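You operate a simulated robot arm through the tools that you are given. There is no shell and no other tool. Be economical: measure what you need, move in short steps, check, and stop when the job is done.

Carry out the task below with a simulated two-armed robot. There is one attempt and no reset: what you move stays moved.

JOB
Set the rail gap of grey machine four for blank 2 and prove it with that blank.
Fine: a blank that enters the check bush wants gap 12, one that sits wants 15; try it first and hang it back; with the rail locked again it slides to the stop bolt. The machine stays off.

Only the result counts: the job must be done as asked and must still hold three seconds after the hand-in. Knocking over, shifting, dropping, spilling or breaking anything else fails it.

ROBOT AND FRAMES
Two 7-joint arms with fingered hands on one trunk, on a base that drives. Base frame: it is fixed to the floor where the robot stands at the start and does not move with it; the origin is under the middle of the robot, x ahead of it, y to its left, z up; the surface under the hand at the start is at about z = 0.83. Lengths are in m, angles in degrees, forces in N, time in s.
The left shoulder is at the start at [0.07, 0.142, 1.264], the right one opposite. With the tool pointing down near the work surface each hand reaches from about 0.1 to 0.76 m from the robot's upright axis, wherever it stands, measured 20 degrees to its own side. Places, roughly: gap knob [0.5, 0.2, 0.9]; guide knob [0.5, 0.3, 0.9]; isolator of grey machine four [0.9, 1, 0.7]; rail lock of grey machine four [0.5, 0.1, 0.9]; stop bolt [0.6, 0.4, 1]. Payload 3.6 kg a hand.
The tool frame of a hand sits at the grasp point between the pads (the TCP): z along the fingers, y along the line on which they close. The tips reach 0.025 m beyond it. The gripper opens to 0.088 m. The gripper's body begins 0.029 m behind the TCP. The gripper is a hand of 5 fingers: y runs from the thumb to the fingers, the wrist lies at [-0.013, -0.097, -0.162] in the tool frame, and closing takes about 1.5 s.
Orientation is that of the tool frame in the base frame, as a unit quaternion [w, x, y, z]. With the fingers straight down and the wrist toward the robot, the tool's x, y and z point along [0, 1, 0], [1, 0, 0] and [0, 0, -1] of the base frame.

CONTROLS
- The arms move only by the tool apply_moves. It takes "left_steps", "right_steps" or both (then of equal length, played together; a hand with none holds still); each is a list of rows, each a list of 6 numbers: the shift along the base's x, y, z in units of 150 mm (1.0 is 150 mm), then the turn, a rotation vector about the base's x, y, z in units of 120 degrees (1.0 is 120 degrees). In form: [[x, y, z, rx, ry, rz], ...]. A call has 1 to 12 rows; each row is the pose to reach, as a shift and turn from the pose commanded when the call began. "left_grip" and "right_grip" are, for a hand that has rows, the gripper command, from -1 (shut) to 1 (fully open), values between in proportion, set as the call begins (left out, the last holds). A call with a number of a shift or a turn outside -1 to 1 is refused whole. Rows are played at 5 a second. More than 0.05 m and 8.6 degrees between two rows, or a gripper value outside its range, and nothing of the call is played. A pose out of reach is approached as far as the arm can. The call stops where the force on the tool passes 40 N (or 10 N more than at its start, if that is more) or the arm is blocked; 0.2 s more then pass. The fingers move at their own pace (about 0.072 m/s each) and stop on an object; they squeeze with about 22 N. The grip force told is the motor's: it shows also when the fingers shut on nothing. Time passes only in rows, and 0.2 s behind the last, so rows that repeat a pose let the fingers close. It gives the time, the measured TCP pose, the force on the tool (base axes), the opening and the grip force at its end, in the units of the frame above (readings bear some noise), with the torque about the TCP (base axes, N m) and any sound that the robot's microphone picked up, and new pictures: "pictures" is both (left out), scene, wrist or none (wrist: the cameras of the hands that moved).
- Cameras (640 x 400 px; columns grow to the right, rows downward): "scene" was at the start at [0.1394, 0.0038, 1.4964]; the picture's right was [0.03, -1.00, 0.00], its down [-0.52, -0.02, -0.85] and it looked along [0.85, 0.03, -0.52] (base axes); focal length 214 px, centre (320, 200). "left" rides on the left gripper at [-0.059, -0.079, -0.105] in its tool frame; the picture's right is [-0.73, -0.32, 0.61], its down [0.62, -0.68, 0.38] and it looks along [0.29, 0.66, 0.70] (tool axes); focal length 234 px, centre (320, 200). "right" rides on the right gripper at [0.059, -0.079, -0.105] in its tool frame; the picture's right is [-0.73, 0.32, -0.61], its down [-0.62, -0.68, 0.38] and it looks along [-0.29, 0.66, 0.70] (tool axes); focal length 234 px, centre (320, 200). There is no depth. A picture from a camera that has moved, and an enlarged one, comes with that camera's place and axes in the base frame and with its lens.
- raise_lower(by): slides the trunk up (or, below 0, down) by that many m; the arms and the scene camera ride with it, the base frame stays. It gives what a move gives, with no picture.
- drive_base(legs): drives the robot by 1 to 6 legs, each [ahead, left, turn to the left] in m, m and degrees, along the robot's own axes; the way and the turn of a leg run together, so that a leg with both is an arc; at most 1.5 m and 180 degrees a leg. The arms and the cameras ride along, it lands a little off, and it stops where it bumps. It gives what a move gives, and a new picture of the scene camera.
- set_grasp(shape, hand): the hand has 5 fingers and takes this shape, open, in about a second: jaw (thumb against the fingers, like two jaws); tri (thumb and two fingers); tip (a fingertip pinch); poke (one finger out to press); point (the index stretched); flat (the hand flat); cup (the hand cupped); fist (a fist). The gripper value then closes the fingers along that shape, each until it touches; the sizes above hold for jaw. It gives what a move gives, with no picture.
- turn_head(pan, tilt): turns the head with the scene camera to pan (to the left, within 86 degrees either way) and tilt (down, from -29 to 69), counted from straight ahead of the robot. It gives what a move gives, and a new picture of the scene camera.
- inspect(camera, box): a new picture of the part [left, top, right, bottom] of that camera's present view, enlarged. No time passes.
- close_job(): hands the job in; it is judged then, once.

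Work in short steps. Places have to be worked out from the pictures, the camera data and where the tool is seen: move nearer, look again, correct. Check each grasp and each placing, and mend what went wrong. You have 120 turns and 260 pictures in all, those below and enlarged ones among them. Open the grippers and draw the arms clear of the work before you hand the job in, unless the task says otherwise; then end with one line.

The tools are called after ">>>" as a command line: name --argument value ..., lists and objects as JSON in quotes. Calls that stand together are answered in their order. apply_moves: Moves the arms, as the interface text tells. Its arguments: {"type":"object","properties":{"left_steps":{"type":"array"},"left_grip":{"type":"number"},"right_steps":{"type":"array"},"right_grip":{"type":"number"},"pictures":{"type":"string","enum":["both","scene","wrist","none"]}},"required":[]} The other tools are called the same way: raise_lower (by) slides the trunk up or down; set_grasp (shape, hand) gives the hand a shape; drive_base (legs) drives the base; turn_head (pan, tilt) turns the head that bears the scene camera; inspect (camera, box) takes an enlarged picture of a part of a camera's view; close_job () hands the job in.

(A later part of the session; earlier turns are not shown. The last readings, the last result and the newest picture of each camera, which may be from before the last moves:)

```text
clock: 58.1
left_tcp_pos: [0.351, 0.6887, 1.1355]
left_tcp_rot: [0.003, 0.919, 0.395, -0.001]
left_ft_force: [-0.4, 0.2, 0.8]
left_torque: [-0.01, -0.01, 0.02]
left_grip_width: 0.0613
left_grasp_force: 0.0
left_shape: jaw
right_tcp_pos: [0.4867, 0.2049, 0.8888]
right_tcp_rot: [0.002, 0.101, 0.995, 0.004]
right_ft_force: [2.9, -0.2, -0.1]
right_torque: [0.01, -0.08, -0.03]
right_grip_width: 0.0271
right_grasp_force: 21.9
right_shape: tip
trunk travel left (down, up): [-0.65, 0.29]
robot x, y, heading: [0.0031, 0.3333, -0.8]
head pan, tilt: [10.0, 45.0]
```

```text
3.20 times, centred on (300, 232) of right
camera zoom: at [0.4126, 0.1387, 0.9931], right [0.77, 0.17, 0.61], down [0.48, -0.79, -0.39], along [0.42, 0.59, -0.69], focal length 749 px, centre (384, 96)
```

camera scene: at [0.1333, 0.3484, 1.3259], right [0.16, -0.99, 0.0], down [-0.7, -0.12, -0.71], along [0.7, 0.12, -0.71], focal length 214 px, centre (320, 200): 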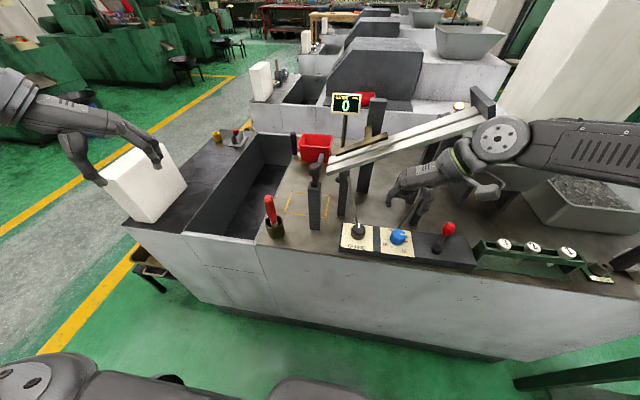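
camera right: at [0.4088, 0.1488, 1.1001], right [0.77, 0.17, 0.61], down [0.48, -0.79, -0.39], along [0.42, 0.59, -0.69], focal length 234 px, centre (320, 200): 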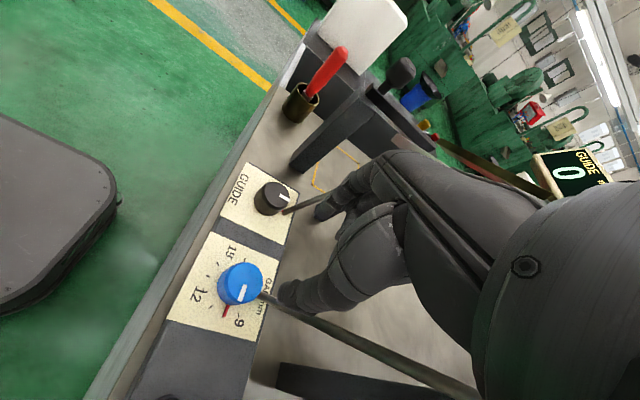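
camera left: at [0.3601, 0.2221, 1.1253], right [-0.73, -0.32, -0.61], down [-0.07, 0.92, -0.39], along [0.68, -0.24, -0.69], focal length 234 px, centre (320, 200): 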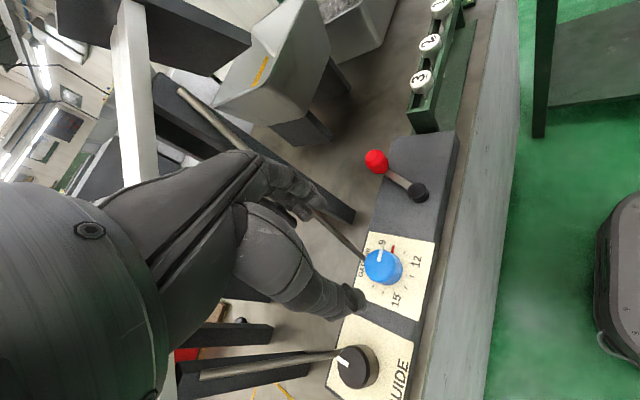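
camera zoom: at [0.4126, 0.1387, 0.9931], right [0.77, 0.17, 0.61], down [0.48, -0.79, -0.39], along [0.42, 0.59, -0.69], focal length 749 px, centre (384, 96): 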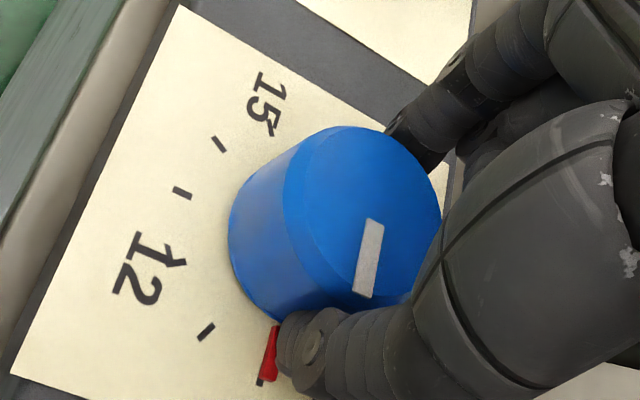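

Knob gripped. I turn 36° clockwise about the knob axis and look.

>>> apply_moves --right_steps '[[0, 0, 0, 0, 0, -0.06], [0, 0, 0, 0, 0, -0.12], [0, 0, 0, 0, 0, -0.18], [0, 0, 0, 0, 0, -0.24], [0, 0, 0, 0, 0, -0.3]]' --pictures "none"

>>> inspect --camera "scene" --box '[340, 200, 460, 275]'

>>> inspect --camera "right" --box '[200, 170, 400, 295]'

```text
clock: 59.3
left_tcp_pos: [0.3518, 0.6864, 1.1367]
left_tcp_rot: [0.002, 0.918, 0.396, 0.0]
left_ft_force: [-0.1, 0.0, 0.2]
left_torque: [0.01, -0.03, -0.02]
left_grip_width: 0.0615
left_grasp_force: 0.1
left_shape: jaw
right_tcp_pos: [0.486, 0.2048, 0.8875]
right_tcp_rot: [0.002, 0.402, 0.916, 0.005]
right_ft_force: [3.9, 0.4, 5.4]
right_torque: [0.04, -0.03, 0.02]
right_grip_width: 0.0269
right_grasp_force: 22.2
right_shape: tip
trunk travel left (down, up): [-0.65, 0.29]
robot x, y, heading: [0.0052, 0.3344, -0.6]
head pan, tilt: [10.0, 45.0]
```

```text
5.33 times, centred on (400, 238) of scene
camera zoom: at [0.1322, 0.3464, 1.326], right [0.16, -0.99, 0.0], down [-0.7, -0.11, -0.71], along [0.7, 0.12, -0.71], focal length 1144 px, centre (-107, 0)
```

zoom: 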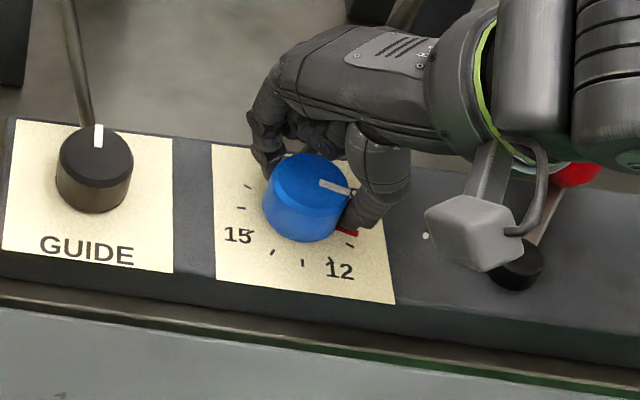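

```text
3.20 times, centred on (300, 232) of right
camera zoom: at [0.3868, 0.1931, 0.9919], right [0.72, -0.32, 0.61], down [-0.08, -0.92, -0.39], along [0.68, 0.24, -0.69], focal length 749 px, centre (384, 96)
```

zoom: 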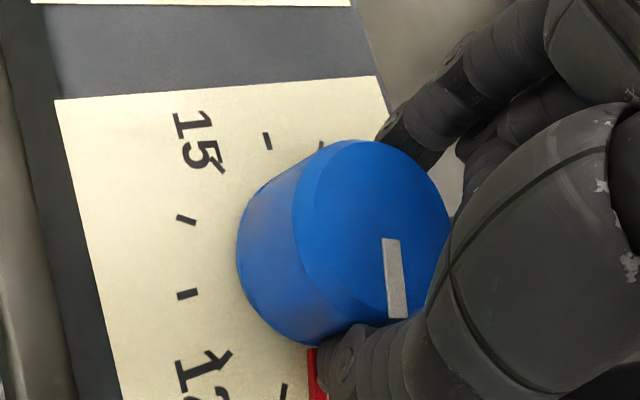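

The fingers slipped: they hold a chord (27 mm) behind the knob's centre. I open, turn back, shift 8 mm toward me, and regrip.

>>> apply_moves --right_steps '[[0, 0, 0, 0, 0, 0], [0, 0, 0, 0, 0, 0], [0, 0, 0, 0, 0, 0.06], [-0.01, 0, 0, 0, 0, 0.12], [-0.03, 0, 0, 0, 0, 0.18], [-0.05, 0, 0, 0, 0, 0.24], [-0.05, 0, 0, 0, 0, 0.3]]' --right_grip 0.2 --pictures "none"

>>> apply_moves --right_steps '[[0, 0, 0, 0, 0, 0], [0, 0, 0, 0, 0, 0], [0, 0, 0, 0, 0, 0], [0, 0, 0, 0, 0, 0], [0, 0, 0, 0, 0, 0]]' --right_grip -1 --pictures "none"

>>> inspect --camera "scene" --box '[340, 200, 460, 275]'

>>> inspect --camera "right" --box '[200, 170, 400, 295]'

```text
clock: 60.9
left_tcp_pos: [0.3529, 0.6898, 1.1349]
left_tcp_rot: [0.004, 0.918, 0.396, -0.001]
left_ft_force: [0.4, -1.1, 0.3]
left_torque: [-0.02, 0.01, 0.0]
left_grip_width: 0.0615
left_grasp_force: 0.1
left_shape: jaw
right_tcp_pos: [0.4804, 0.2056, 0.8858]
right_tcp_rot: [0.0, 0.1, 0.995, 0.005]
right_ft_force: [0.2, 0.1, 0.5]
right_torque: [0.02, -0.03, -0.01]
right_grip_width: 0.0529
right_grasp_force: 0.1
right_shape: tip
trunk travel left (down, up): [-0.65, 0.29]
robot x, y, heading: [0.0038, 0.3337, -0.3]
head pan, tilt: [10.0, 45.0]
```

```text
clock: 62.1
left_tcp_pos: [0.3517, 0.6887, 1.1352]
left_tcp_rot: [0.003, 0.918, 0.396, -0.001]
left_ft_force: [0.1, -0.1, 0.9]
left_torque: [0.01, 0.01, -0.01]
left_grip_width: 0.0615
left_grasp_force: 0.1
left_shape: jaw
right_tcp_pos: [0.4775, 0.2064, 0.8872]
right_tcp_rot: [0.001, 0.1, 0.995, 0.004]
right_ft_force: [-2.6, -0.4, 0.8]
right_torque: [0.04, 0.04, 0.0]
right_grip_width: 0.0297
right_grasp_force: 21.7
right_shape: tip
trunk travel left (down, up): [-0.65, 0.29]
robot x, y, heading: [0.0032, 0.3347, -0.5]
head pan, tilt: [10.0, 45.0]
```

```text
5.33 times, centred on (400, 238) of scene
camera zoom: at [0.1316, 0.3486, 1.326], right [0.16, -0.99, 0.0], down [-0.7, -0.12, -0.71], along [0.7, 0.12, -0.71], focal length 1144 px, centre (-107, 0)
```

zoom: 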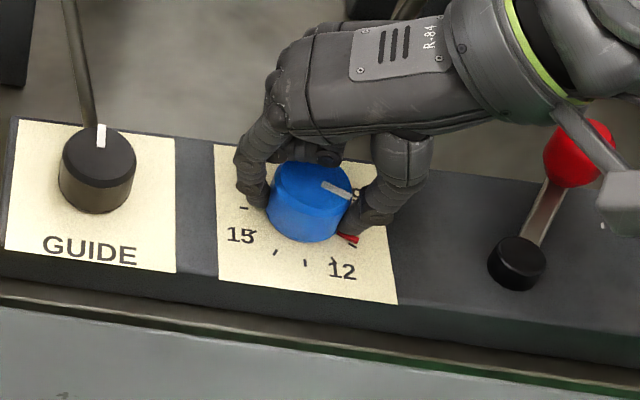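

```text
3.20 times, centred on (300, 232) of right
camera zoom: at [0.4043, 0.1387, 0.9918], right [0.77, 0.17, 0.61], down [0.48, -0.79, -0.39], along [0.42, 0.59, -0.69], focal length 749 px, centre (384, 96)
```

zoom: 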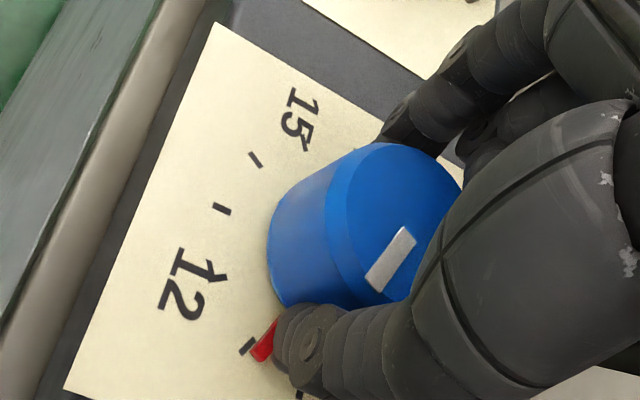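

The knob did turn (its red pointer moves with it, now near 10.8), so the rail is unlocked. I turn again with this better grip.

>>> apply_moves --right_steps '[[0, 0, 0, 0, 0, -0.06], [0, 0, 0, 0, 0, -0.12], [0, 0, 0, 0, 0, -0.18], [0, 0, 0, 0, 0, -0.24], [0, 0, 0, 0, 0, -0.3], [0, 0, 0, 0, 0, -0.36]]' --pictures "none"

>>> inspect --camera "scene" --box '[340, 200, 460, 275]'

>>> inspect --camera "right" --box '[200, 170, 400, 295]'

```text
clock: 63.5
left_tcp_pos: [0.3517, 0.6898, 1.1355]
left_tcp_rot: [0.004, 0.919, 0.395, 0.0]
left_ft_force: [-0.5, 0.5, -0.4]
left_torque: [0.01, -0.01, 0.0]
left_grip_width: 0.0612
left_grasp_force: 0.1
left_shape: jaw
right_tcp_pos: [0.4781, 0.2066, 0.8872]
right_tcp_rot: [0.003, 0.46, 0.888, 0.003]
right_ft_force: [1.0, -0.6, 0.4]
right_torque: [0.05, -0.04, 0.04]
right_grip_width: 0.0294
right_grasp_force: 22.1
right_shape: tip
right hand out of reach, approached as far as the arm can: row 4
trunk travel left (down, up): [-0.65, 0.29]
robot x, y, heading: [0.0023, 0.3363, -0.5]
head pan, tilt: [10.0, 45.0]
```

```text
5.33 times, centred on (400, 238) of scene
camera zoom: at [0.132, 0.3498, 1.326], right [0.16, -0.99, 0.0], down [-0.7, -0.12, -0.71], along [0.7, 0.11, -0.71], focal length 1144 px, centre (-107, 0)
```

zoom: 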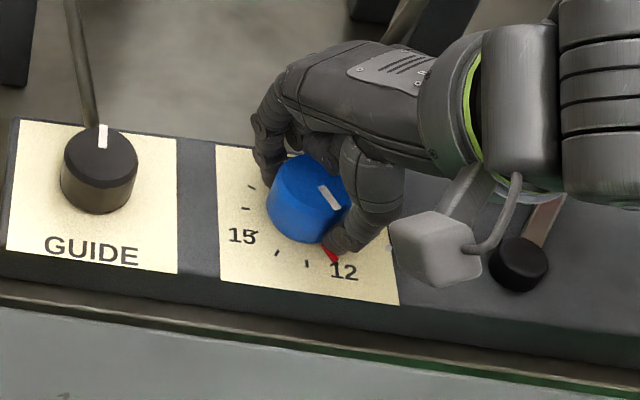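

```text
3.20 times, centred on (300, 232) of right
camera zoom: at [0.3786, 0.2078, 0.9919], right [0.68, -0.41, 0.61], down [-0.19, -0.9, -0.39], along [0.71, 0.14, -0.69], focal length 749 px, centre (384, 96)
```

zoom: 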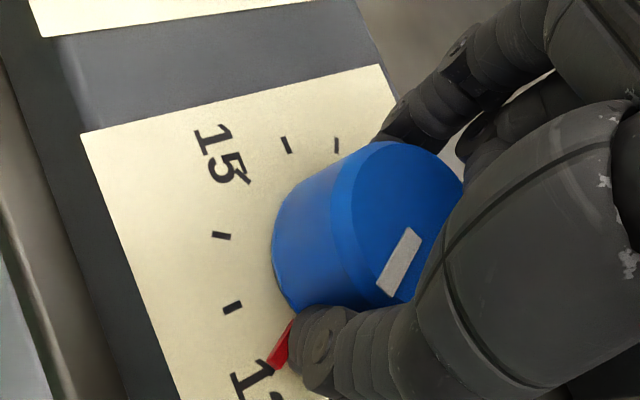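

The red pointer is now near 12. I open, turn the hand back, regrip and turn again.

>>> apply_moves --right_steps '[[0, 0, 0, 0, 0, 0], [0, 0, 0, 0, 0, 0], [0, 0, 0, 0, 0, 0.06], [0, 0, 0, 0, 0, 0.12], [0, 0, 0, 0, 0, 0.18], [0, 0, 0, 0, 0, 0.24], [0, 0, 0, 0, 0, 0.3], [0, 0, 0, 0, 0, 0.36]]' --right_grip 0.2 --pictures "none"

>>> apply_moves --right_steps '[[0, 0, 0, 0, 0, 0], [0, 0, 0, 0, 0, 0], [0, 0, 0, 0, 0, 0], [0, 0, 0, 0, 0, 0], [0, 0, 0, 0, 0, 0], [0, 0, 0, 0, 0, -0.06], [0, 0, 0, 0, 0, -0.12], [0, 0, 0, 0, 0, -0.18], [0, 0, 0, 0, 0, -0.24], [0, 0, 0, 0, 0, -0.3], [0, 0, 0, 0, 0, -0.36]]' --right_grip -1 --pictures "none"

>>> inspect --camera "scene" --box '[340, 200, 460, 275]'

>>> inspect --camera "right" --box '[200, 170, 400, 295]'

```text
clock: 65.3
left_tcp_pos: [0.353, 0.6888, 1.1348]
left_tcp_rot: [0.003, 0.918, 0.396, 0.0]
left_ft_force: [-0.9, -0.9, 0.4]
left_torque: [0.02, 0.01, 0.0]
left_grip_width: 0.0614
left_grasp_force: 0.0
left_shape: jaw
right_tcp_pos: [0.4783, 0.2054, 0.8872]
right_tcp_rot: [0.003, 0.099, 0.995, 0.005]
right_ft_force: [0.1, 0.0, 0.2]
right_torque: [-0.01, -0.05, 0.02]
right_grip_width: 0.0528
right_grasp_force: 0.0
right_shape: tip
trunk travel left (down, up): [-0.65, 0.29]
robot x, y, heading: [0.0025, 0.3345, -0.7]
head pan, tilt: [10.0, 45.0]
```

```text
clock: 67.7
left_tcp_pos: [0.3517, 0.6899, 1.1358]
left_tcp_rot: [0.004, 0.918, 0.396, 0.0]
left_ft_force: [-0.9, 0.5, 0.6]
left_torque: [0.01, 0.0, -0.02]
left_grip_width: 0.0615
left_grasp_force: 0.0
left_shape: jaw
right_tcp_pos: [0.4785, 0.2078, 0.8894]
right_tcp_rot: [0.003, 0.46, 0.888, 0.003]
right_ft_force: [-0.3, 2.8, 4.1]
right_torque: [0.06, -0.08, 0.02]
right_grip_width: 0.0298
right_grasp_force: 21.2
right_shape: tip
right hand out of reach, approached as far as the arm can: row 9
trunk travel left (down, up): [-0.65, 0.29]
robot x, y, heading: [0.0033, 0.3359, -0.4]
head pan, tilt: [10.0, 45.0]
```

```text
5.33 times, centred on (400, 238) of scene
camera zoom: at [0.1312, 0.3501, 1.326], right [0.16, -0.99, 0.0], down [-0.7, -0.12, -0.71], along [0.7, 0.11, -0.71], focal length 1144 px, centre (-107, 0)
```

zoom: 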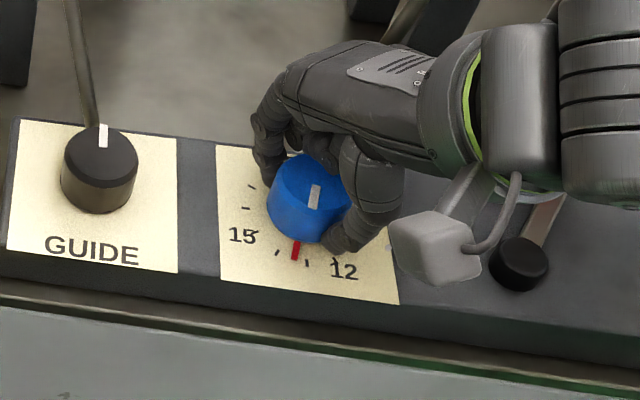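

```text
3.20 times, centred on (300, 232) of right
camera zoom: at [0.3783, 0.2081, 0.9921], right [0.68, -0.41, 0.61], down [-0.19, -0.9, -0.39], along [0.71, 0.14, -0.69], focal length 749 px, centre (384, 96)
```

zoom: 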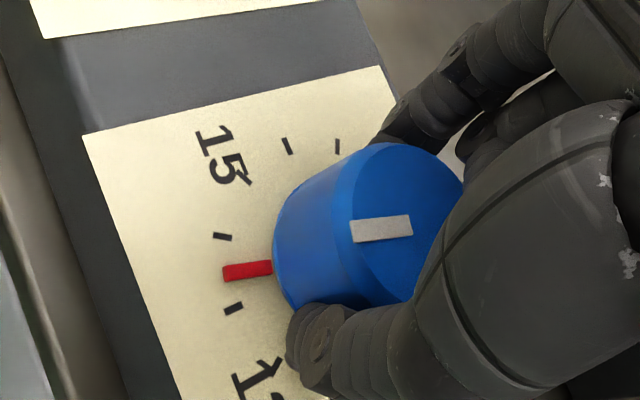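

Now at 13.5. One more cycle of the same size should bring it to about 15.

>>> apply_moves --right_steps '[[0, 0, 0, 0, 0, 0], [0, 0, 0, 0, 0, 0], [0, 0, 0, 0, 0, 0.06], [0, 0, 0, 0, 0, 0.12], [0, 0, 0, 0, 0, 0.18], [0, 0, 0, 0, 0, 0.24], [0, 0, 0, 0, 0, 0.3], [0, 0, 0, 0, 0, 0.36]]' --right_grip 0.2 --pictures "none"

>>> apply_moves --right_steps '[[0, 0, 0, 0, 0, 0], [0, 0, 0, 0, 0, 0], [0, 0, 0, 0, 0, 0], [0, 0, 0, 0, 0, 0], [0, 0, 0, 0, 0, 0], [0, 0, 0, 0, 0, -0.06], [0, 0, 0, 0, 0, -0.12], [0, 0, 0, 0, 0, -0.18], [0, 0, 0, 0, 0, -0.24], [0, 0, 0, 0, 0, -0.3], [0, 0, 0, 0, 0, -0.36]]' --right_grip -1 --pictures "none"

>>> inspect --camera "scene" --box '[340, 200, 460, 275]'

>>> inspect --camera "right" --box '[200, 170, 400, 295]'

```text
clock: 69.5
left_tcp_pos: [0.3517, 0.6883, 1.1356]
left_tcp_rot: [0.004, 0.918, 0.396, 0.0]
left_ft_force: [-1.0, -0.4, 0.4]
left_torque: [-0.03, -0.03, -0.03]
left_grip_width: 0.0617
left_grasp_force: 0.0
left_shape: jaw
right_tcp_pos: [0.4785, 0.2049, 0.8883]
right_tcp_rot: [0.001, 0.099, 0.995, 0.004]
right_ft_force: [-0.5, 0.3, 0.0]
right_torque: [0.0, -0.01, 0.0]
right_grip_width: 0.0522
right_grasp_force: 0.1
right_shape: tip
right hand out of reach, approached as far as the arm can: row 5
trunk travel left (down, up): [-0.65, 0.29]
robot x, y, heading: [0.0026, 0.3333, -0.5]
head pan, tilt: [10.0, 45.0]
```

```text
clock: 71.9
left_tcp_pos: [0.3519, 0.69, 1.1356]
left_tcp_rot: [0.004, 0.918, 0.396, -0.001]
left_ft_force: [0.1, -0.5, -0.1]
left_torque: [0.05, -0.03, 0.0]
left_grip_width: 0.0614
left_grasp_force: 0.1
left_shape: jaw
right_tcp_pos: [0.4771, 0.2055, 0.8881]
right_tcp_rot: [0.003, 0.459, 0.888, 0.002]
right_ft_force: [-1.4, 2.1, 0.9]
right_torque: [0.03, 0.02, 0.05]
right_grip_width: 0.0296
right_grasp_force: 21.3
right_shape: tip
right hand out of reach, approached as far as the arm can: row 9
trunk travel left (down, up): [-0.65, 0.29]
robot x, y, heading: [0.0041, 0.3334, -0.4]
head pan, tilt: [10.0, 45.0]
```

```text
5.33 times, centred on (400, 238) of scene
camera zoom: at [0.1313, 0.35, 1.326], right [0.16, -0.99, 0.0], down [-0.7, -0.12, -0.71], along [0.7, 0.11, -0.71], focal length 1144 px, centre (-107, 0)
```

zoom: 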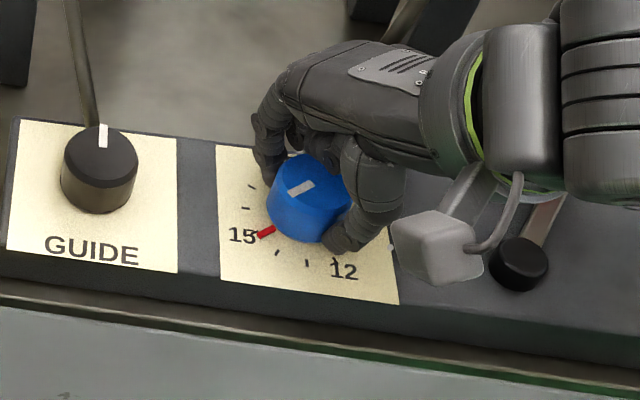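

```text
3.20 times, centred on (300, 232) of right
camera zoom: at [0.3784, 0.2075, 0.9923], right [0.68, -0.41, 0.61], down [-0.19, -0.9, -0.39], along [0.71, 0.14, -0.69], focal length 749 px, centre (384, 96)
```

zoom: 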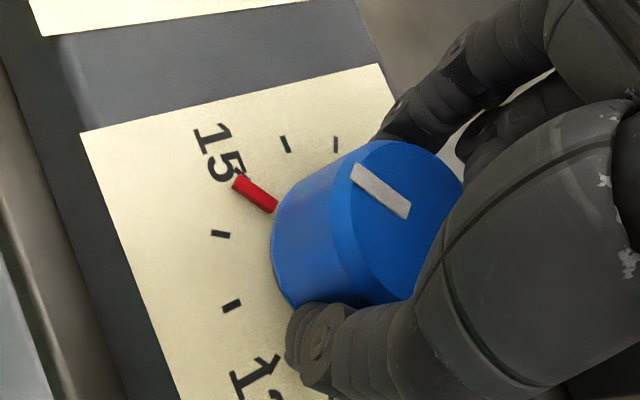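

Pointer appears at 15. I zoom in to check exactly.

>>> inspect --camera "right" --box '[248, 200, 304, 235]'

>>> inspect --camera "scene" --box '[376, 230, 408, 250]'

```text
11.43 times, centred on (276, 218) of right
camera zoom: at [0.3784, 0.2075, 0.9923], right [0.68, -0.41, 0.61], down [-0.19, -0.9, -0.39], along [0.71, 0.14, -0.69], focal length 2676 px, centre (823, 0)
```

zoom: 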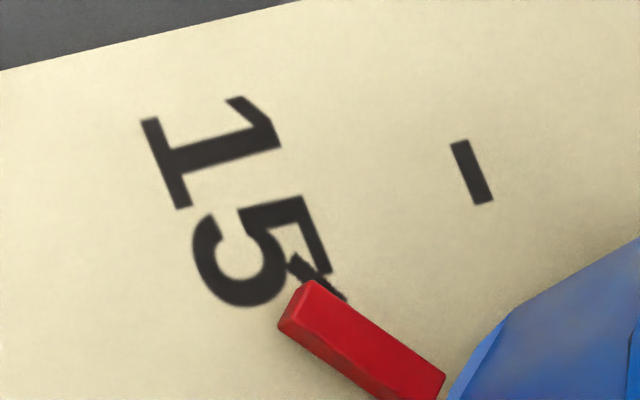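

```text
16.00 times, centred on (392, 240) of scene
camera zoom: at [0.1313, 0.35, 1.326], right [0.16, -0.99, 0.0], down [-0.7, -0.12, -0.71], along [0.7, 0.11, -0.71], focal length 3432 px, centre (-832, -440)
```

zoom: 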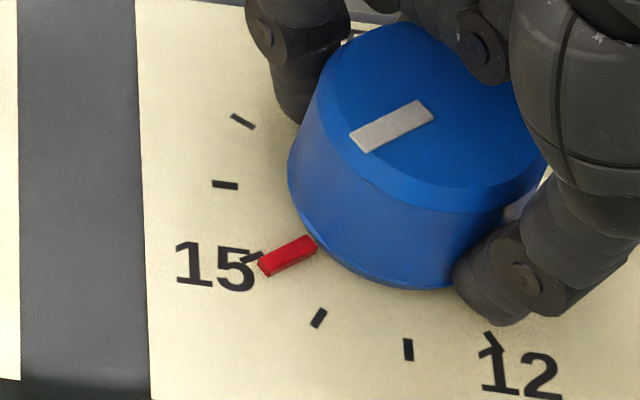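

The pointer computes to 127.5° against 120° for mark 15 (about 14.75). I turn 7.5° further.

>>> apply_moves --right_steps '[[0, 0, 0, 0, 0, -0.035], [0, 0, 0, 0, 0, -0.066]]' --pictures "none"

>>> inspect --camera "scene" --box '[376, 230, 408, 250]'

```text
clock: 72.5
left_tcp_pos: [0.3516, 0.689, 1.1357]
left_tcp_rot: [0.003, 0.919, 0.395, -0.001]
left_ft_force: [-0.6, 0.5, -0.9]
left_torque: [-0.01, 0.0, 0.01]
left_grip_width: 0.0614
left_grasp_force: 0.0
left_shape: jaw
right_tcp_pos: [0.4781, 0.2064, 0.887]
right_tcp_rot: [0.003, 0.519, 0.855, 0.003]
right_ft_force: [-0.5, 2.0, 2.7]
right_torque: [0.05, 0.02, 0.04]
right_grip_width: 0.0295
right_grasp_force: 22.0
right_shape: tip
trunk travel left (down, up): [-0.65, 0.29]
robot x, y, heading: [0.0018, 0.3365, -1.0]
head pan, tilt: [10.0, 45.0]
```

```text
16.00 times, centred on (392, 240) of scene
camera zoom: at [0.1316, 0.349, 1.3261], right [0.16, -0.99, 0.0], down [-0.7, -0.12, -0.71], along [0.7, 0.11, -0.71], focal length 3432 px, centre (-832, -440)
```

zoom: 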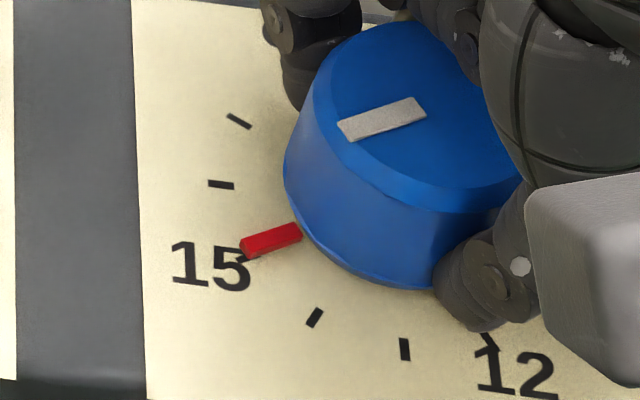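

Pointer is now at about 119° (15.0). I release the knob, rise clear and check that it stays.

>>> apply_moves --right_steps '[[0, 0, 0, 0, 0, 0], [0, 0, 0, 0, 0, 0], [0, 0, 0, 0, 0, 0], [0, 0, 0.2, 0, 0, 0], [0, 0, 0.5, 0, 0, 0], [-0.2, 0, 0.7, 0, 0, 0], [-0.4, -0.2, 0.8, 0, 0, 0]]' --right_grip 0.2 --pictures "scene"

>>> inspect --camera "scene" --box '[376, 225, 408, 245]'

>>> inspect --camera "scene" --box '[260, 90, 500, 240]'

```text
clock: 74.1
left_tcp_pos: [0.3501, 0.687, 1.1381]
left_tcp_rot: [0.002, 0.918, 0.395, 0.001]
left_ft_force: [-0.3, 0.2, -0.4]
left_torque: [-0.01, -0.02, -0.01]
left_grip_width: 0.0615
left_grasp_force: 0.1
left_shape: jaw
right_tcp_pos: [0.4156, 0.1747, 1.0083]
right_tcp_rot: [0.002, 0.519, 0.854, 0.004]
right_ft_force: [-0.5, 1.1, -0.2]
right_torque: [-0.01, 0.0, 0.01]
right_grip_width: 0.0524
right_grasp_force: 0.0
right_shape: tip
trunk travel left (down, up): [-0.65, 0.29]
robot x, y, heading: [0.0035, 0.3335, -0.6]
head pan, tilt: [10.0, 45.0]
camera scene: at [0.1298, 0.3463, 1.3262], right [0.16, -0.99, 0.0], down [-0.7, -0.11, -0.71], along [0.7, 0.12, -0.71], focal length 214 px, centre (320, 200)
```

scene: 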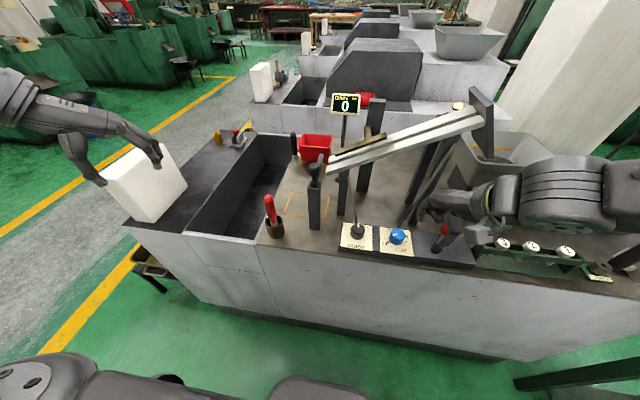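

```text
16.00 times, centred on (392, 235) of scene
camera zoom: at [0.1298, 0.3463, 1.3262], right [0.16, -0.99, 0.0], down [-0.7, -0.11, -0.71], along [0.7, 0.12, -0.71], focal length 3432 px, centre (-832, -360)
```

zoom: 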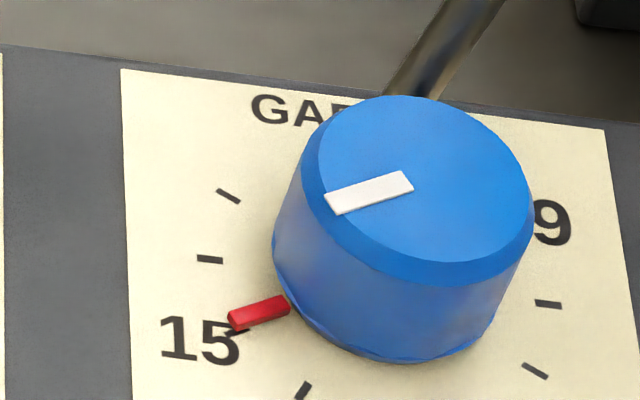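

```text
2.67 times, centred on (380, 165) of scene
camera zoom: at [0.1298, 0.3463, 1.3262], right [0.16, -0.99, 0.0], down [-0.7, -0.11, -0.71], along [0.7, 0.12, -0.71], focal length 572 px, centre (160, 293)
```

zoom: 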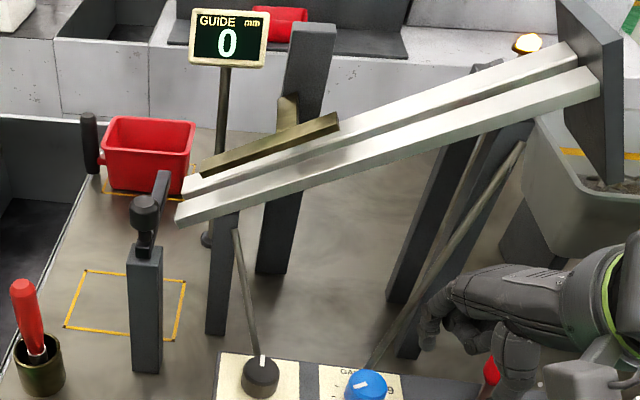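

The gap stays at 15 (118°) and the rails have opened. Now for the lock: I set the right hand to jaw, move it over toward the lever, and look.

>>> set_grasp --hand "right" --shape "jaw"

>>> apply_moves --right_steps '[[0, -0.2, 0.05, 0, 0, 0.05], [0, -0.45, 0.05, 0, 0, 0.1], [0, -0.7, 0.05, 0, 0, 0.14], [0.1, -0.9, 0.05, 0, 0, 0.14]]' --right_grip 0.2 --pictures "wrist"

>>> inspect --camera "scene" --box '[380, 190, 500, 265]'

```text
clock: 75.0
left_tcp_pos: [0.3516, 0.6894, 1.1359]
left_tcp_rot: [0.003, 0.918, 0.396, 0.0]
left_ft_force: [0.5, -0.1, 0.2]
left_torque: [-0.02, 0.01, 0.0]
left_grip_width: 0.0616
left_grasp_force: 0.1
left_shape: jaw
right_tcp_pos: [0.4179, 0.1772, 1.0081]
right_tcp_rot: [0.003, 0.52, 0.854, 0.003]
right_ft_force: [-0.2, 0.5, -0.3]
right_torque: [-0.02, 0.0, 0.0]
right_grip_width: 0.0876
right_grasp_force: 0.1
right_shape: jaw
trunk travel left (down, up): [-0.65, 0.29]
robot x, y, heading: [0.0017, 0.3346, -0.7]
head pan, tilt: [10.0, 45.0]
```

```text
clock: 76.0
left_tcp_pos: [0.3509, 0.6895, 1.135]
left_tcp_rot: [0.004, 0.919, 0.395, -0.001]
left_ft_force: [-0.1, -0.8, 0.2]
left_torque: [0.02, -0.01, -0.01]
left_grip_width: 0.0613
left_grasp_force: 0.0
left_shape: jaw
right_tcp_pos: [0.4335, 0.0399, 1.0142]
right_tcp_rot: [0.001, 0.389, 0.921, 0.003]
right_ft_force: [0.5, 0.2, -0.9]
right_torque: [0.04, -0.03, -0.05]
right_grip_width: 0.0532
right_grasp_force: 0.1
right_shape: jaw
trunk travel left (down, up): [-0.65, 0.29]
robot x, y, heading: [0.0013, 0.3368, -0.7]
head pan, tilt: [10.0, 45.0]
camera right: at [0.335, 0.0259, 1.1186], right [0.73, -0.3, 0.61], down [-0.05, -0.92, -0.39], along [0.68, 0.25, -0.69], focal length 234 px, centre (320, 200)
```

right: 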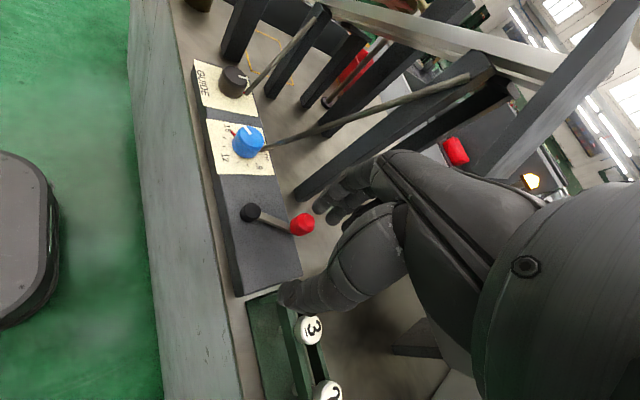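

```text
5.33 times, centred on (440, 228) of scene
camera zoom: at [0.1325, 0.3482, 1.3259], right [0.16, -0.99, 0.0], down [-0.7, -0.12, -0.71], along [0.7, 0.12, -0.71], focal length 1144 px, centre (-320, 53)
```

zoom: 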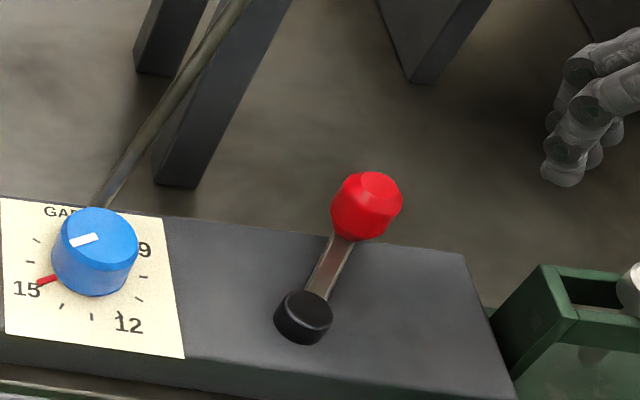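

Handle top is at (0.5175, 0.0815). I place the right hand around it: thumb on the near-right side, fingers on the far-left.

>>> apply_moves --right_steps '[[0.25, 0.14, 0, 0, 0, 0], [0.5, 0.27, 0, 0, 0, 0], [0.56, 0.28, -0.25, 0, 0, 0], [0.56, 0.28, -0.5, 0, 0, 0], [0.56, 0.28, -0.72, 0, 0, 0]]' --pictures "none"

>>> inspect --camera "scene" --box '[380, 190, 500, 265]'

>>> inspect --camera "right" --box '[200, 170, 400, 295]'

```text
clock: 77.2
left_tcp_pos: [0.3518, 0.689, 1.1345]
left_tcp_rot: [0.003, 0.919, 0.395, 0.0]
left_ft_force: [-0.5, 0.8, 0.5]
left_torque: [-0.03, 0.01, -0.02]
left_grip_width: 0.0616
left_grasp_force: 0.0
left_shape: jaw
right_tcp_pos: [0.5155, 0.0818, 0.9064]
right_tcp_rot: [0.002, 0.389, 0.921, 0.003]
right_ft_force: [0.3, -0.2, -0.1]
right_torque: [0.02, 0.02, 0.02]
right_grip_width: 0.0529
right_grasp_force: 0.0
right_shape: jaw
trunk travel left (down, up): [-0.65, 0.29]
robot x, y, heading: [0.0049, 0.3302, -0.7]
head pan, tilt: [10.0, 45.0]
```

```text
5.33 times, centred on (440, 228) of scene
camera zoom: at [0.1327, 0.3484, 1.3259], right [0.16, -0.99, 0.0], down [-0.7, -0.12, -0.71], along [0.7, 0.12, -0.71], focal length 1144 px, centre (-320, 53)
```

zoom: 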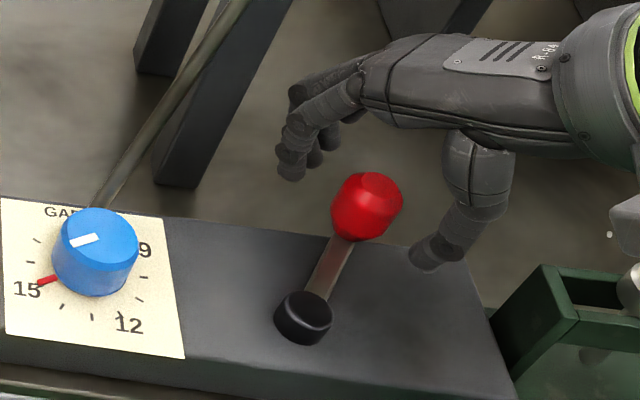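

```text
3.20 times, centred on (300, 232) of right
camera zoom: at [0.4175, 0.0674, 1.0113], right [0.73, -0.3, 0.61], down [-0.05, -0.92, -0.39], along [0.68, 0.25, -0.69], focal length 749 px, centre (384, 96)
```

zoom: 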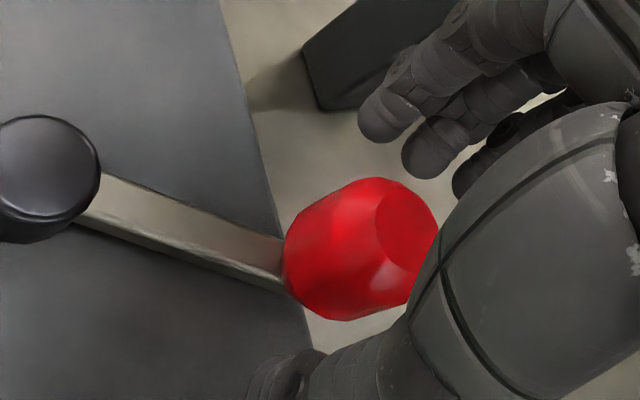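

Positions look right. I close on the handle.

>>> apply_moves --right_steps '[[0.01, 0, -0.02, 0, 0, 0], [0.01, 0, -0.02, 0, 0, 0], [0.01, 0, -0.02, 0, 0, 0], [0.01, 0, -0.02, 0, 0, 0], [0.01, 0, -0.02, 0, 0, 0], [0.01, 0, -0.02, 0, 0, 0]]' --right_grip -1 --pictures "none"

>>> apply_moves --right_steps '[[-0.038, -0.058, 0, 0, 0, -0.02], [-0.086, -0.109, 0, 0, 0, -0.04], [-0.141, -0.151, 0, 0, 0, -0.06], [-0.203, -0.183, 0, 0, 0, -0.08], [-0.27, -0.203, 0, 0, 0, -0.1]]' --pictures "none"

>>> inspect --camera "scene" --box '[380, 190, 500, 265]'

>>> inspect --camera "right" --box '[200, 170, 400, 295]'

```text
clock: 78.6
left_tcp_pos: [0.3506, 0.6879, 1.1365]
left_tcp_rot: [0.002, 0.918, 0.396, 0.0]
left_ft_force: [-0.4, -0.6, 0.1]
left_torque: [0.01, -0.02, 0.03]
left_grip_width: 0.0612
left_grasp_force: 0.0
left_shape: jaw
right_tcp_pos: [0.517, 0.0809, 0.9058]
right_tcp_rot: [0.001, 0.389, 0.921, 0.002]
right_ft_force: [-4.0, -0.3, -1.7]
right_torque: [-0.05, 0.11, 0.0]
right_grip_width: 0.0191
right_grasp_force: 22.0
right_shape: jaw
trunk travel left (down, up): [-0.65, 0.29]
robot x, y, heading: [-0.0018, 0.3342, -0.3]
head pan, tilt: [10.0, 45.0]
```

```text
clock: 79.8
left_tcp_pos: [0.3516, 0.6862, 1.1354]
left_tcp_rot: [0.002, 0.918, 0.396, 0.0]
left_ft_force: [0.2, -0.4, 1.7]
left_torque: [0.01, 0.0, 0.03]
left_grip_width: 0.0617
left_grasp_force: 0.0
left_shape: jaw
right_tcp_pos: [0.4787, 0.0494, 0.9043]
right_tcp_rot: [0.003, 0.484, 0.875, 0.003]
right_ft_force: [6.8, -11.4, 8.6]
right_torque: [-0.19, -0.21, -0.26]
right_grip_width: 0.0187
right_grasp_force: 22.2
right_shape: jaw
trunk travel left (down, up): [-0.65, 0.29]
robot x, y, heading: [0.0047, 0.3367, -0.7]
head pan, tilt: [10.0, 45.0]
```

```text
5.33 times, centred on (440, 228) of scene
camera zoom: at [0.1323, 0.3458, 1.3261], right [0.16, -0.99, 0.0], down [-0.7, -0.11, -0.71], along [0.7, 0.12, -0.71], focal length 1144 px, centre (-320, 53)
```

zoom: 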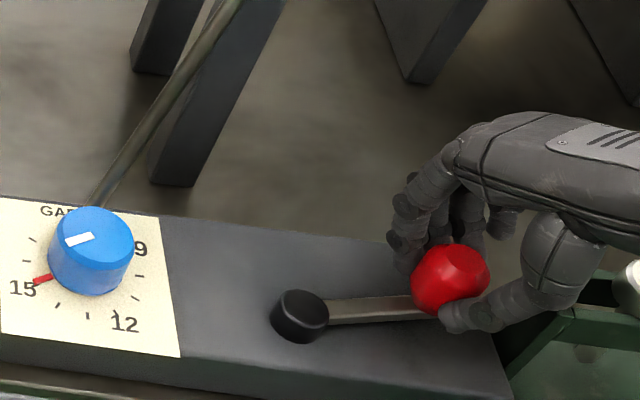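

```text
3.20 times, centred on (300, 232) of right
camera zoom: at [0.3792, 0.0565, 1.0075], right [0.65, -0.45, 0.61], down [-0.24, -0.89, -0.39], along [0.72, 0.11, -0.69], focal length 749 px, centre (384, 96)
```

zoom: 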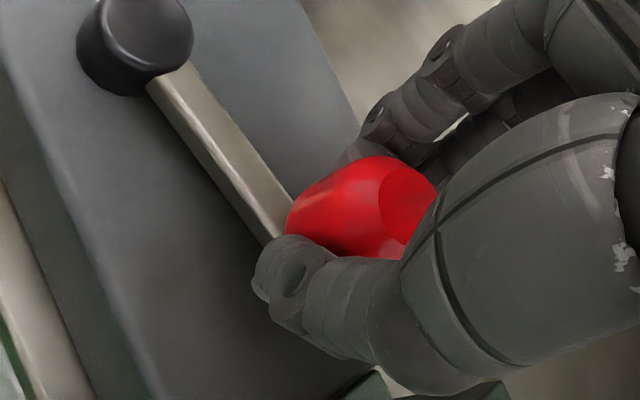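

The lever follows. I continue to the original position and slightly beyond to seat it.

>>> apply_moves --right_steps '[[-0.069, -0.009, 0, 0, 0, -0.01], [-0.139, -0.005, 0, 0, 0, -0.02], [-0.18, 0.003, 0, 0, 0, -0.02], [-0.2, 0.01, 0, 0, 0, -0.02]]' --pictures "none"

>>> inspect --camera "scene" --box '[380, 190, 500, 265]'

```text
clock: 80.8
left_tcp_pos: [0.3555, 0.6835, 1.1359]
left_tcp_rot: [0.001, 0.919, 0.395, 0.0]
left_ft_force: [0.1, 0.6, -0.5]
left_torque: [0.01, -0.01, -0.01]
left_grip_width: 0.0615
left_grasp_force: 0.0
left_shape: jaw
right_tcp_pos: [0.4518, 0.0469, 0.9026]
right_tcp_rot: [0.001, 0.503, 0.865, 0.003]
right_ft_force: [20.5, -29.9, 7.2]
right_torque: [-0.62, -0.48, -0.49]
right_grip_width: 0.0173
right_grasp_force: 21.2
right_shape: jaw
trunk travel left (down, up): [-0.65, 0.29]
robot x, y, heading: [0.0019, 0.3339, -0.5]
head pan, tilt: [10.0, 45.0]
```

```text
5.33 times, centred on (440, 228) of scene
camera zoom: at [0.1362, 0.3422, 1.3256], right [0.16, -0.99, -0.01], down [-0.7, -0.11, -0.71], along [0.7, 0.12, -0.71], focal length 1144 px, centre (-320, 53)
```

zoom: 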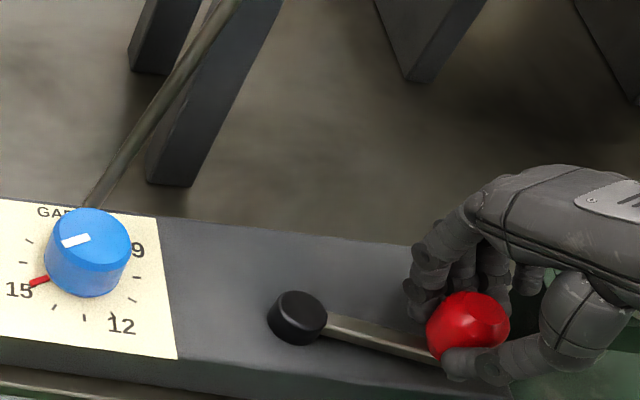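

20 N of resistance means the lever is back at its locked stop. I relax slightly, open, and lift clear.

>>> apply_moves --right_steps '[[0.03, -0.01, 0, 0, 0, 0], [0.03, -0.01, 0, 0, 0, 0], [0.03, -0.01, 0, 0, 0, 0], [0.03, -0.01, 0, 0, 0, 0], [0.03, -0.01, 0.2, 0, 0, 0], [0.03, -0.01, 0.45, 0, 0, 0], [0.03, -0.05, 0.75, 0, 0, 0]]' --right_grip 0.2 --pictures "none"

>>> inspect --camera "scene" --box '[360, 190, 520, 290]'

>>> inspect --camera "scene" --box '[290, 120, 390, 200]'

```text
clock: 82.4
left_tcp_pos: [0.3505, 0.6893, 1.1351]
left_tcp_rot: [0.003, 0.919, 0.395, -0.001]
left_ft_force: [-0.1, -0.2, 0.2]
left_torque: [0.0, 0.02, -0.01]
left_grip_width: 0.0614
left_grasp_force: 0.1
left_shape: jaw
right_tcp_pos: [0.454, 0.0448, 1.0156]
right_tcp_rot: [0.003, 0.501, 0.865, 0.003]
right_ft_force: [-0.1, -1.1, 0.1]
right_torque: [0.01, -0.03, 0.02]
right_grip_width: 0.0522
right_grasp_force: 0.0
right_shape: jaw
trunk travel left (down, up): [-0.65, 0.29]
robot x, y, heading: [0.0039, 0.3347, -0.5]
head pan, tilt: [10.0, 45.0]
```

```text
4.00 times, centred on (440, 240) of scene
camera zoom: at [0.1313, 0.3485, 1.326], right [0.16, -0.99, 0.0], down [-0.7, -0.12, -0.71], along [0.7, 0.12, -0.71], focal length 858 px, centre (-160, 40)
```

zoom: 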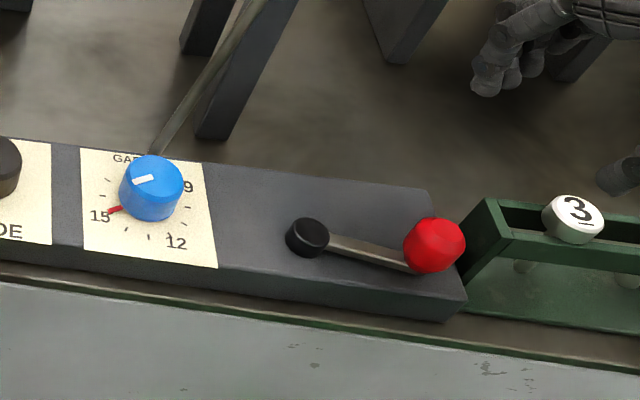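

```text
5.00 times, centred on (340, 160) of scene
camera zoom: at [0.1313, 0.3485, 1.326], right [0.16, -0.99, 0.0], down [-0.7, -0.12, -0.71], along [0.7, 0.12, -0.71], focal length 1072 px, centre (220, 400)
```

zoom: 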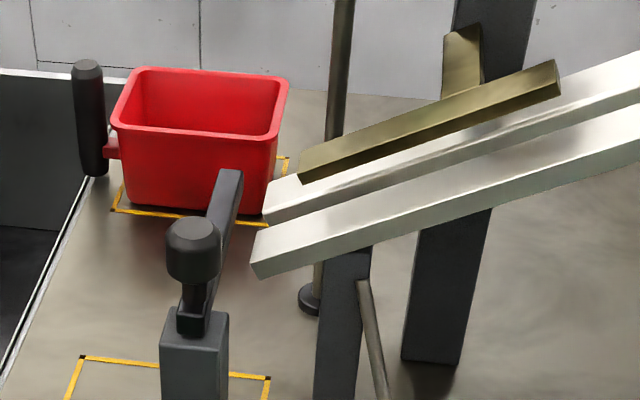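

Locked again with the dial still at 15. Now blank 2 once more: I move the right hand above it and turn the head to see the rack.

>>> apply_moves --right_steps '[[0.05, -0.25, 0, 0, 0, 0.05], [0.1, -0.5, 0, 0, 0, 0.1], [0.2, -0.75, -0.1, 0, 0, 0.12], [0.22, -0.88, -0.3, 0, 0, 0.12]]' --right_grip 0.3 --pictures "none"

>>> turn_head --pan -30 --tilt 45

>>> inspect --camera "scene" --box '[330, 150, 490, 250]'

>>> inspect --camera "right" --box '[200, 180, 400, 305]'

```text
clock: 83.4
left_tcp_pos: [0.3518, 0.6873, 1.1363]
left_tcp_rot: [0.003, 0.918, 0.396, 0.0]
left_ft_force: [-0.2, -0.1, 0.1]
left_torque: [0.0, 0.02, -0.03]
left_grip_width: 0.0618
left_grasp_force: 0.1
left_shape: jaw
right_tcp_pos: [0.4875, -0.0876, 0.9729]
right_tcp_rot: [0.001, 0.389, 0.921, 0.005]
right_ft_force: [0.7, -1.2, -0.6]
right_torque: [0.01, 0.01, -0.02]
right_grip_width: 0.0568
right_grasp_force: 0.0
right_shape: jaw
trunk travel left (down, up): [-0.65, 0.29]
robot x, y, heading: [0.0032, 0.3339, -0.8]
head pan, tilt: [10.0, 45.0]
```

```text
clock: 84.4
left_tcp_pos: [0.3528, 0.6876, 1.1353]
left_tcp_rot: [0.003, 0.918, 0.396, 0.0]
left_ft_force: [0.8, -0.7, 0.2]
left_torque: [-0.05, 0.01, -0.02]
left_grip_width: 0.0614
left_grasp_force: 0.1
left_shape: jaw
right_tcp_pos: [0.487, -0.0868, 0.9734]
right_tcp_rot: [0.003, 0.389, 0.921, 0.003]
right_ft_force: [0.3, -0.3, -0.3]
right_torque: [0.0, 0.0, 0.0]
right_grip_width: 0.0568
right_grasp_force: 0.2
right_shape: jaw
trunk travel left (down, up): [-0.65, 0.29]
robot x, y, heading: [0.0037, 0.3337, -0.6]
head pan, tilt: [-30.0, 45.0]
camera scene: at [0.1219, 0.2938, 1.326], right [-0.51, -0.86, 0.0], down [-0.61, 0.36, -0.71], along [0.61, -0.36, -0.71], focal length 214 px, centre (320, 200)
```

scene: 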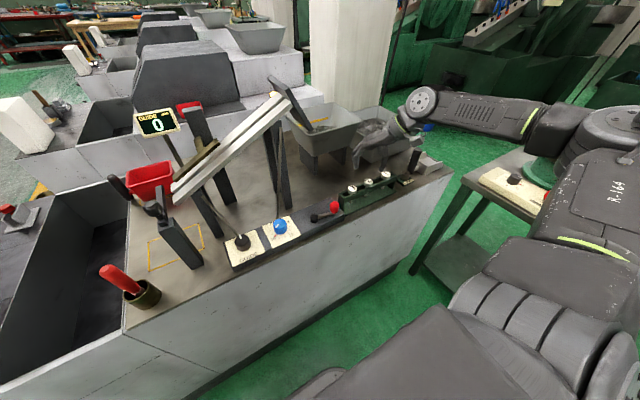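

```text
4.00 times, centred on (410, 200) of scene
camera zoom: at [0.1219, 0.2938, 1.326], right [-0.51, -0.86, 0.0], down [-0.61, 0.36, -0.71], along [0.61, -0.36, -0.71], focal length 858 px, centre (-40, 200)
```

zoom: 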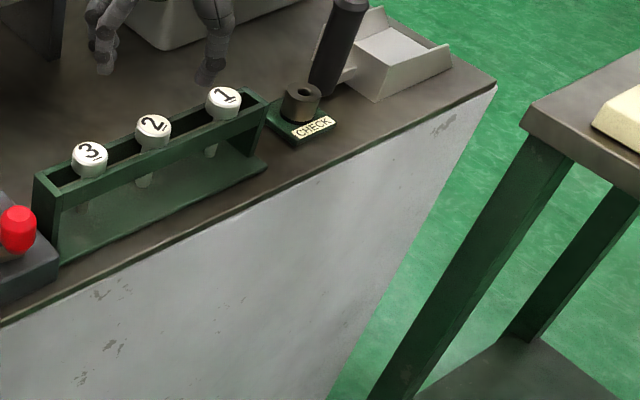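

```text
3.20 times, centred on (300, 242) of right
camera zoom: at [0.3881, -0.1006, 1.0774], right [0.73, -0.3, 0.61], down [-0.05, -0.92, -0.39], along [0.68, 0.25, -0.69], focal length 749 px, centre (384, 64)
```

zoom: 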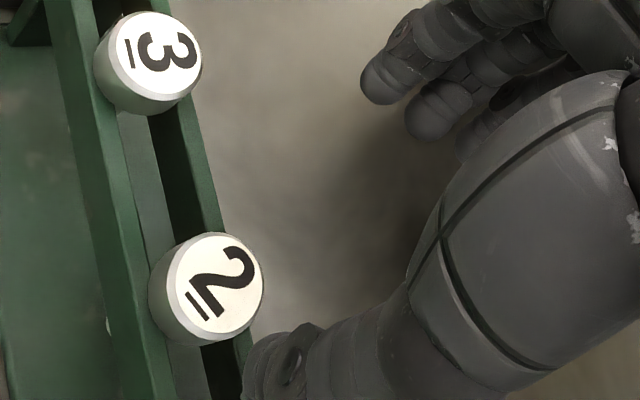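

Head 2 top is at (0.4835, -0.092, 0.898). I descend onto it and close.

>>> apply_moves --right_steps '[[-0.023, -0.033, -0.15, 0, 0, 0], [-0.023, -0.033, -0.3, 0, 0, 0], [-0.023, -0.033, -0.4, 0, 0, 0], [-0.023, -0.033, -0.45, 0, 0, 0]]' --pictures "none"

>>> inspect --camera "scene" --box '[330, 150, 426, 210]'

>>> inspect --camera "right" --box '[200, 150, 400, 275]'

```text
clock: 85.4
left_tcp_pos: [0.3525, 0.6898, 1.1346]
left_tcp_rot: [0.003, 0.918, 0.397, -0.001]
left_ft_force: [-0.1, -0.3, 0.1]
left_torque: [0.04, 0.04, -0.02]
left_grip_width: 0.0613
left_grasp_force: 0.1
left_shape: jaw
right_tcp_pos: [0.4846, -0.09, 0.9042]
right_tcp_rot: [0.002, 0.389, 0.921, 0.004]
right_ft_force: [-1.5, 0.0, 0.8]
right_torque: [-0.04, 0.01, 0.02]
right_grip_width: 0.0573
right_grasp_force: 0.0
right_shape: jaw
trunk travel left (down, up): [-0.65, 0.29]
robot x, y, heading: [0.004, 0.3327, -0.6]
head pan, tilt: [-30.0, 45.0]
```

```text
6.67 times, centred on (378, 180) of scene
camera zoom: at [0.1217, 0.2938, 1.326], right [-0.51, -0.86, 0.0], down [-0.61, 0.36, -0.71], along [0.61, -0.36, -0.71], focal length 1430 px, centre (-67, 333)
```

zoom: 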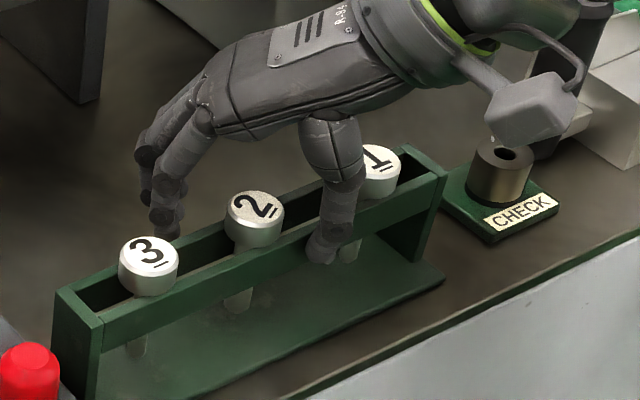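

```text
3.20 times, centred on (300, 212) of right
camera zoom: at [0.3856, -0.1043, 1.0088], right [0.73, -0.3, 0.61], down [-0.05, -0.92, -0.39], along [0.68, 0.25, -0.69], focal length 749 px, centre (384, 160)
```

zoom: 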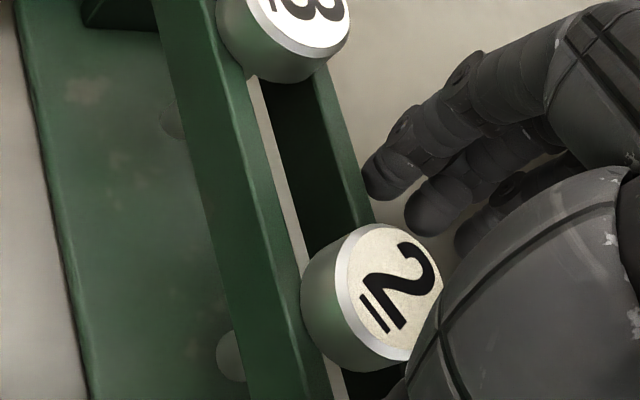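

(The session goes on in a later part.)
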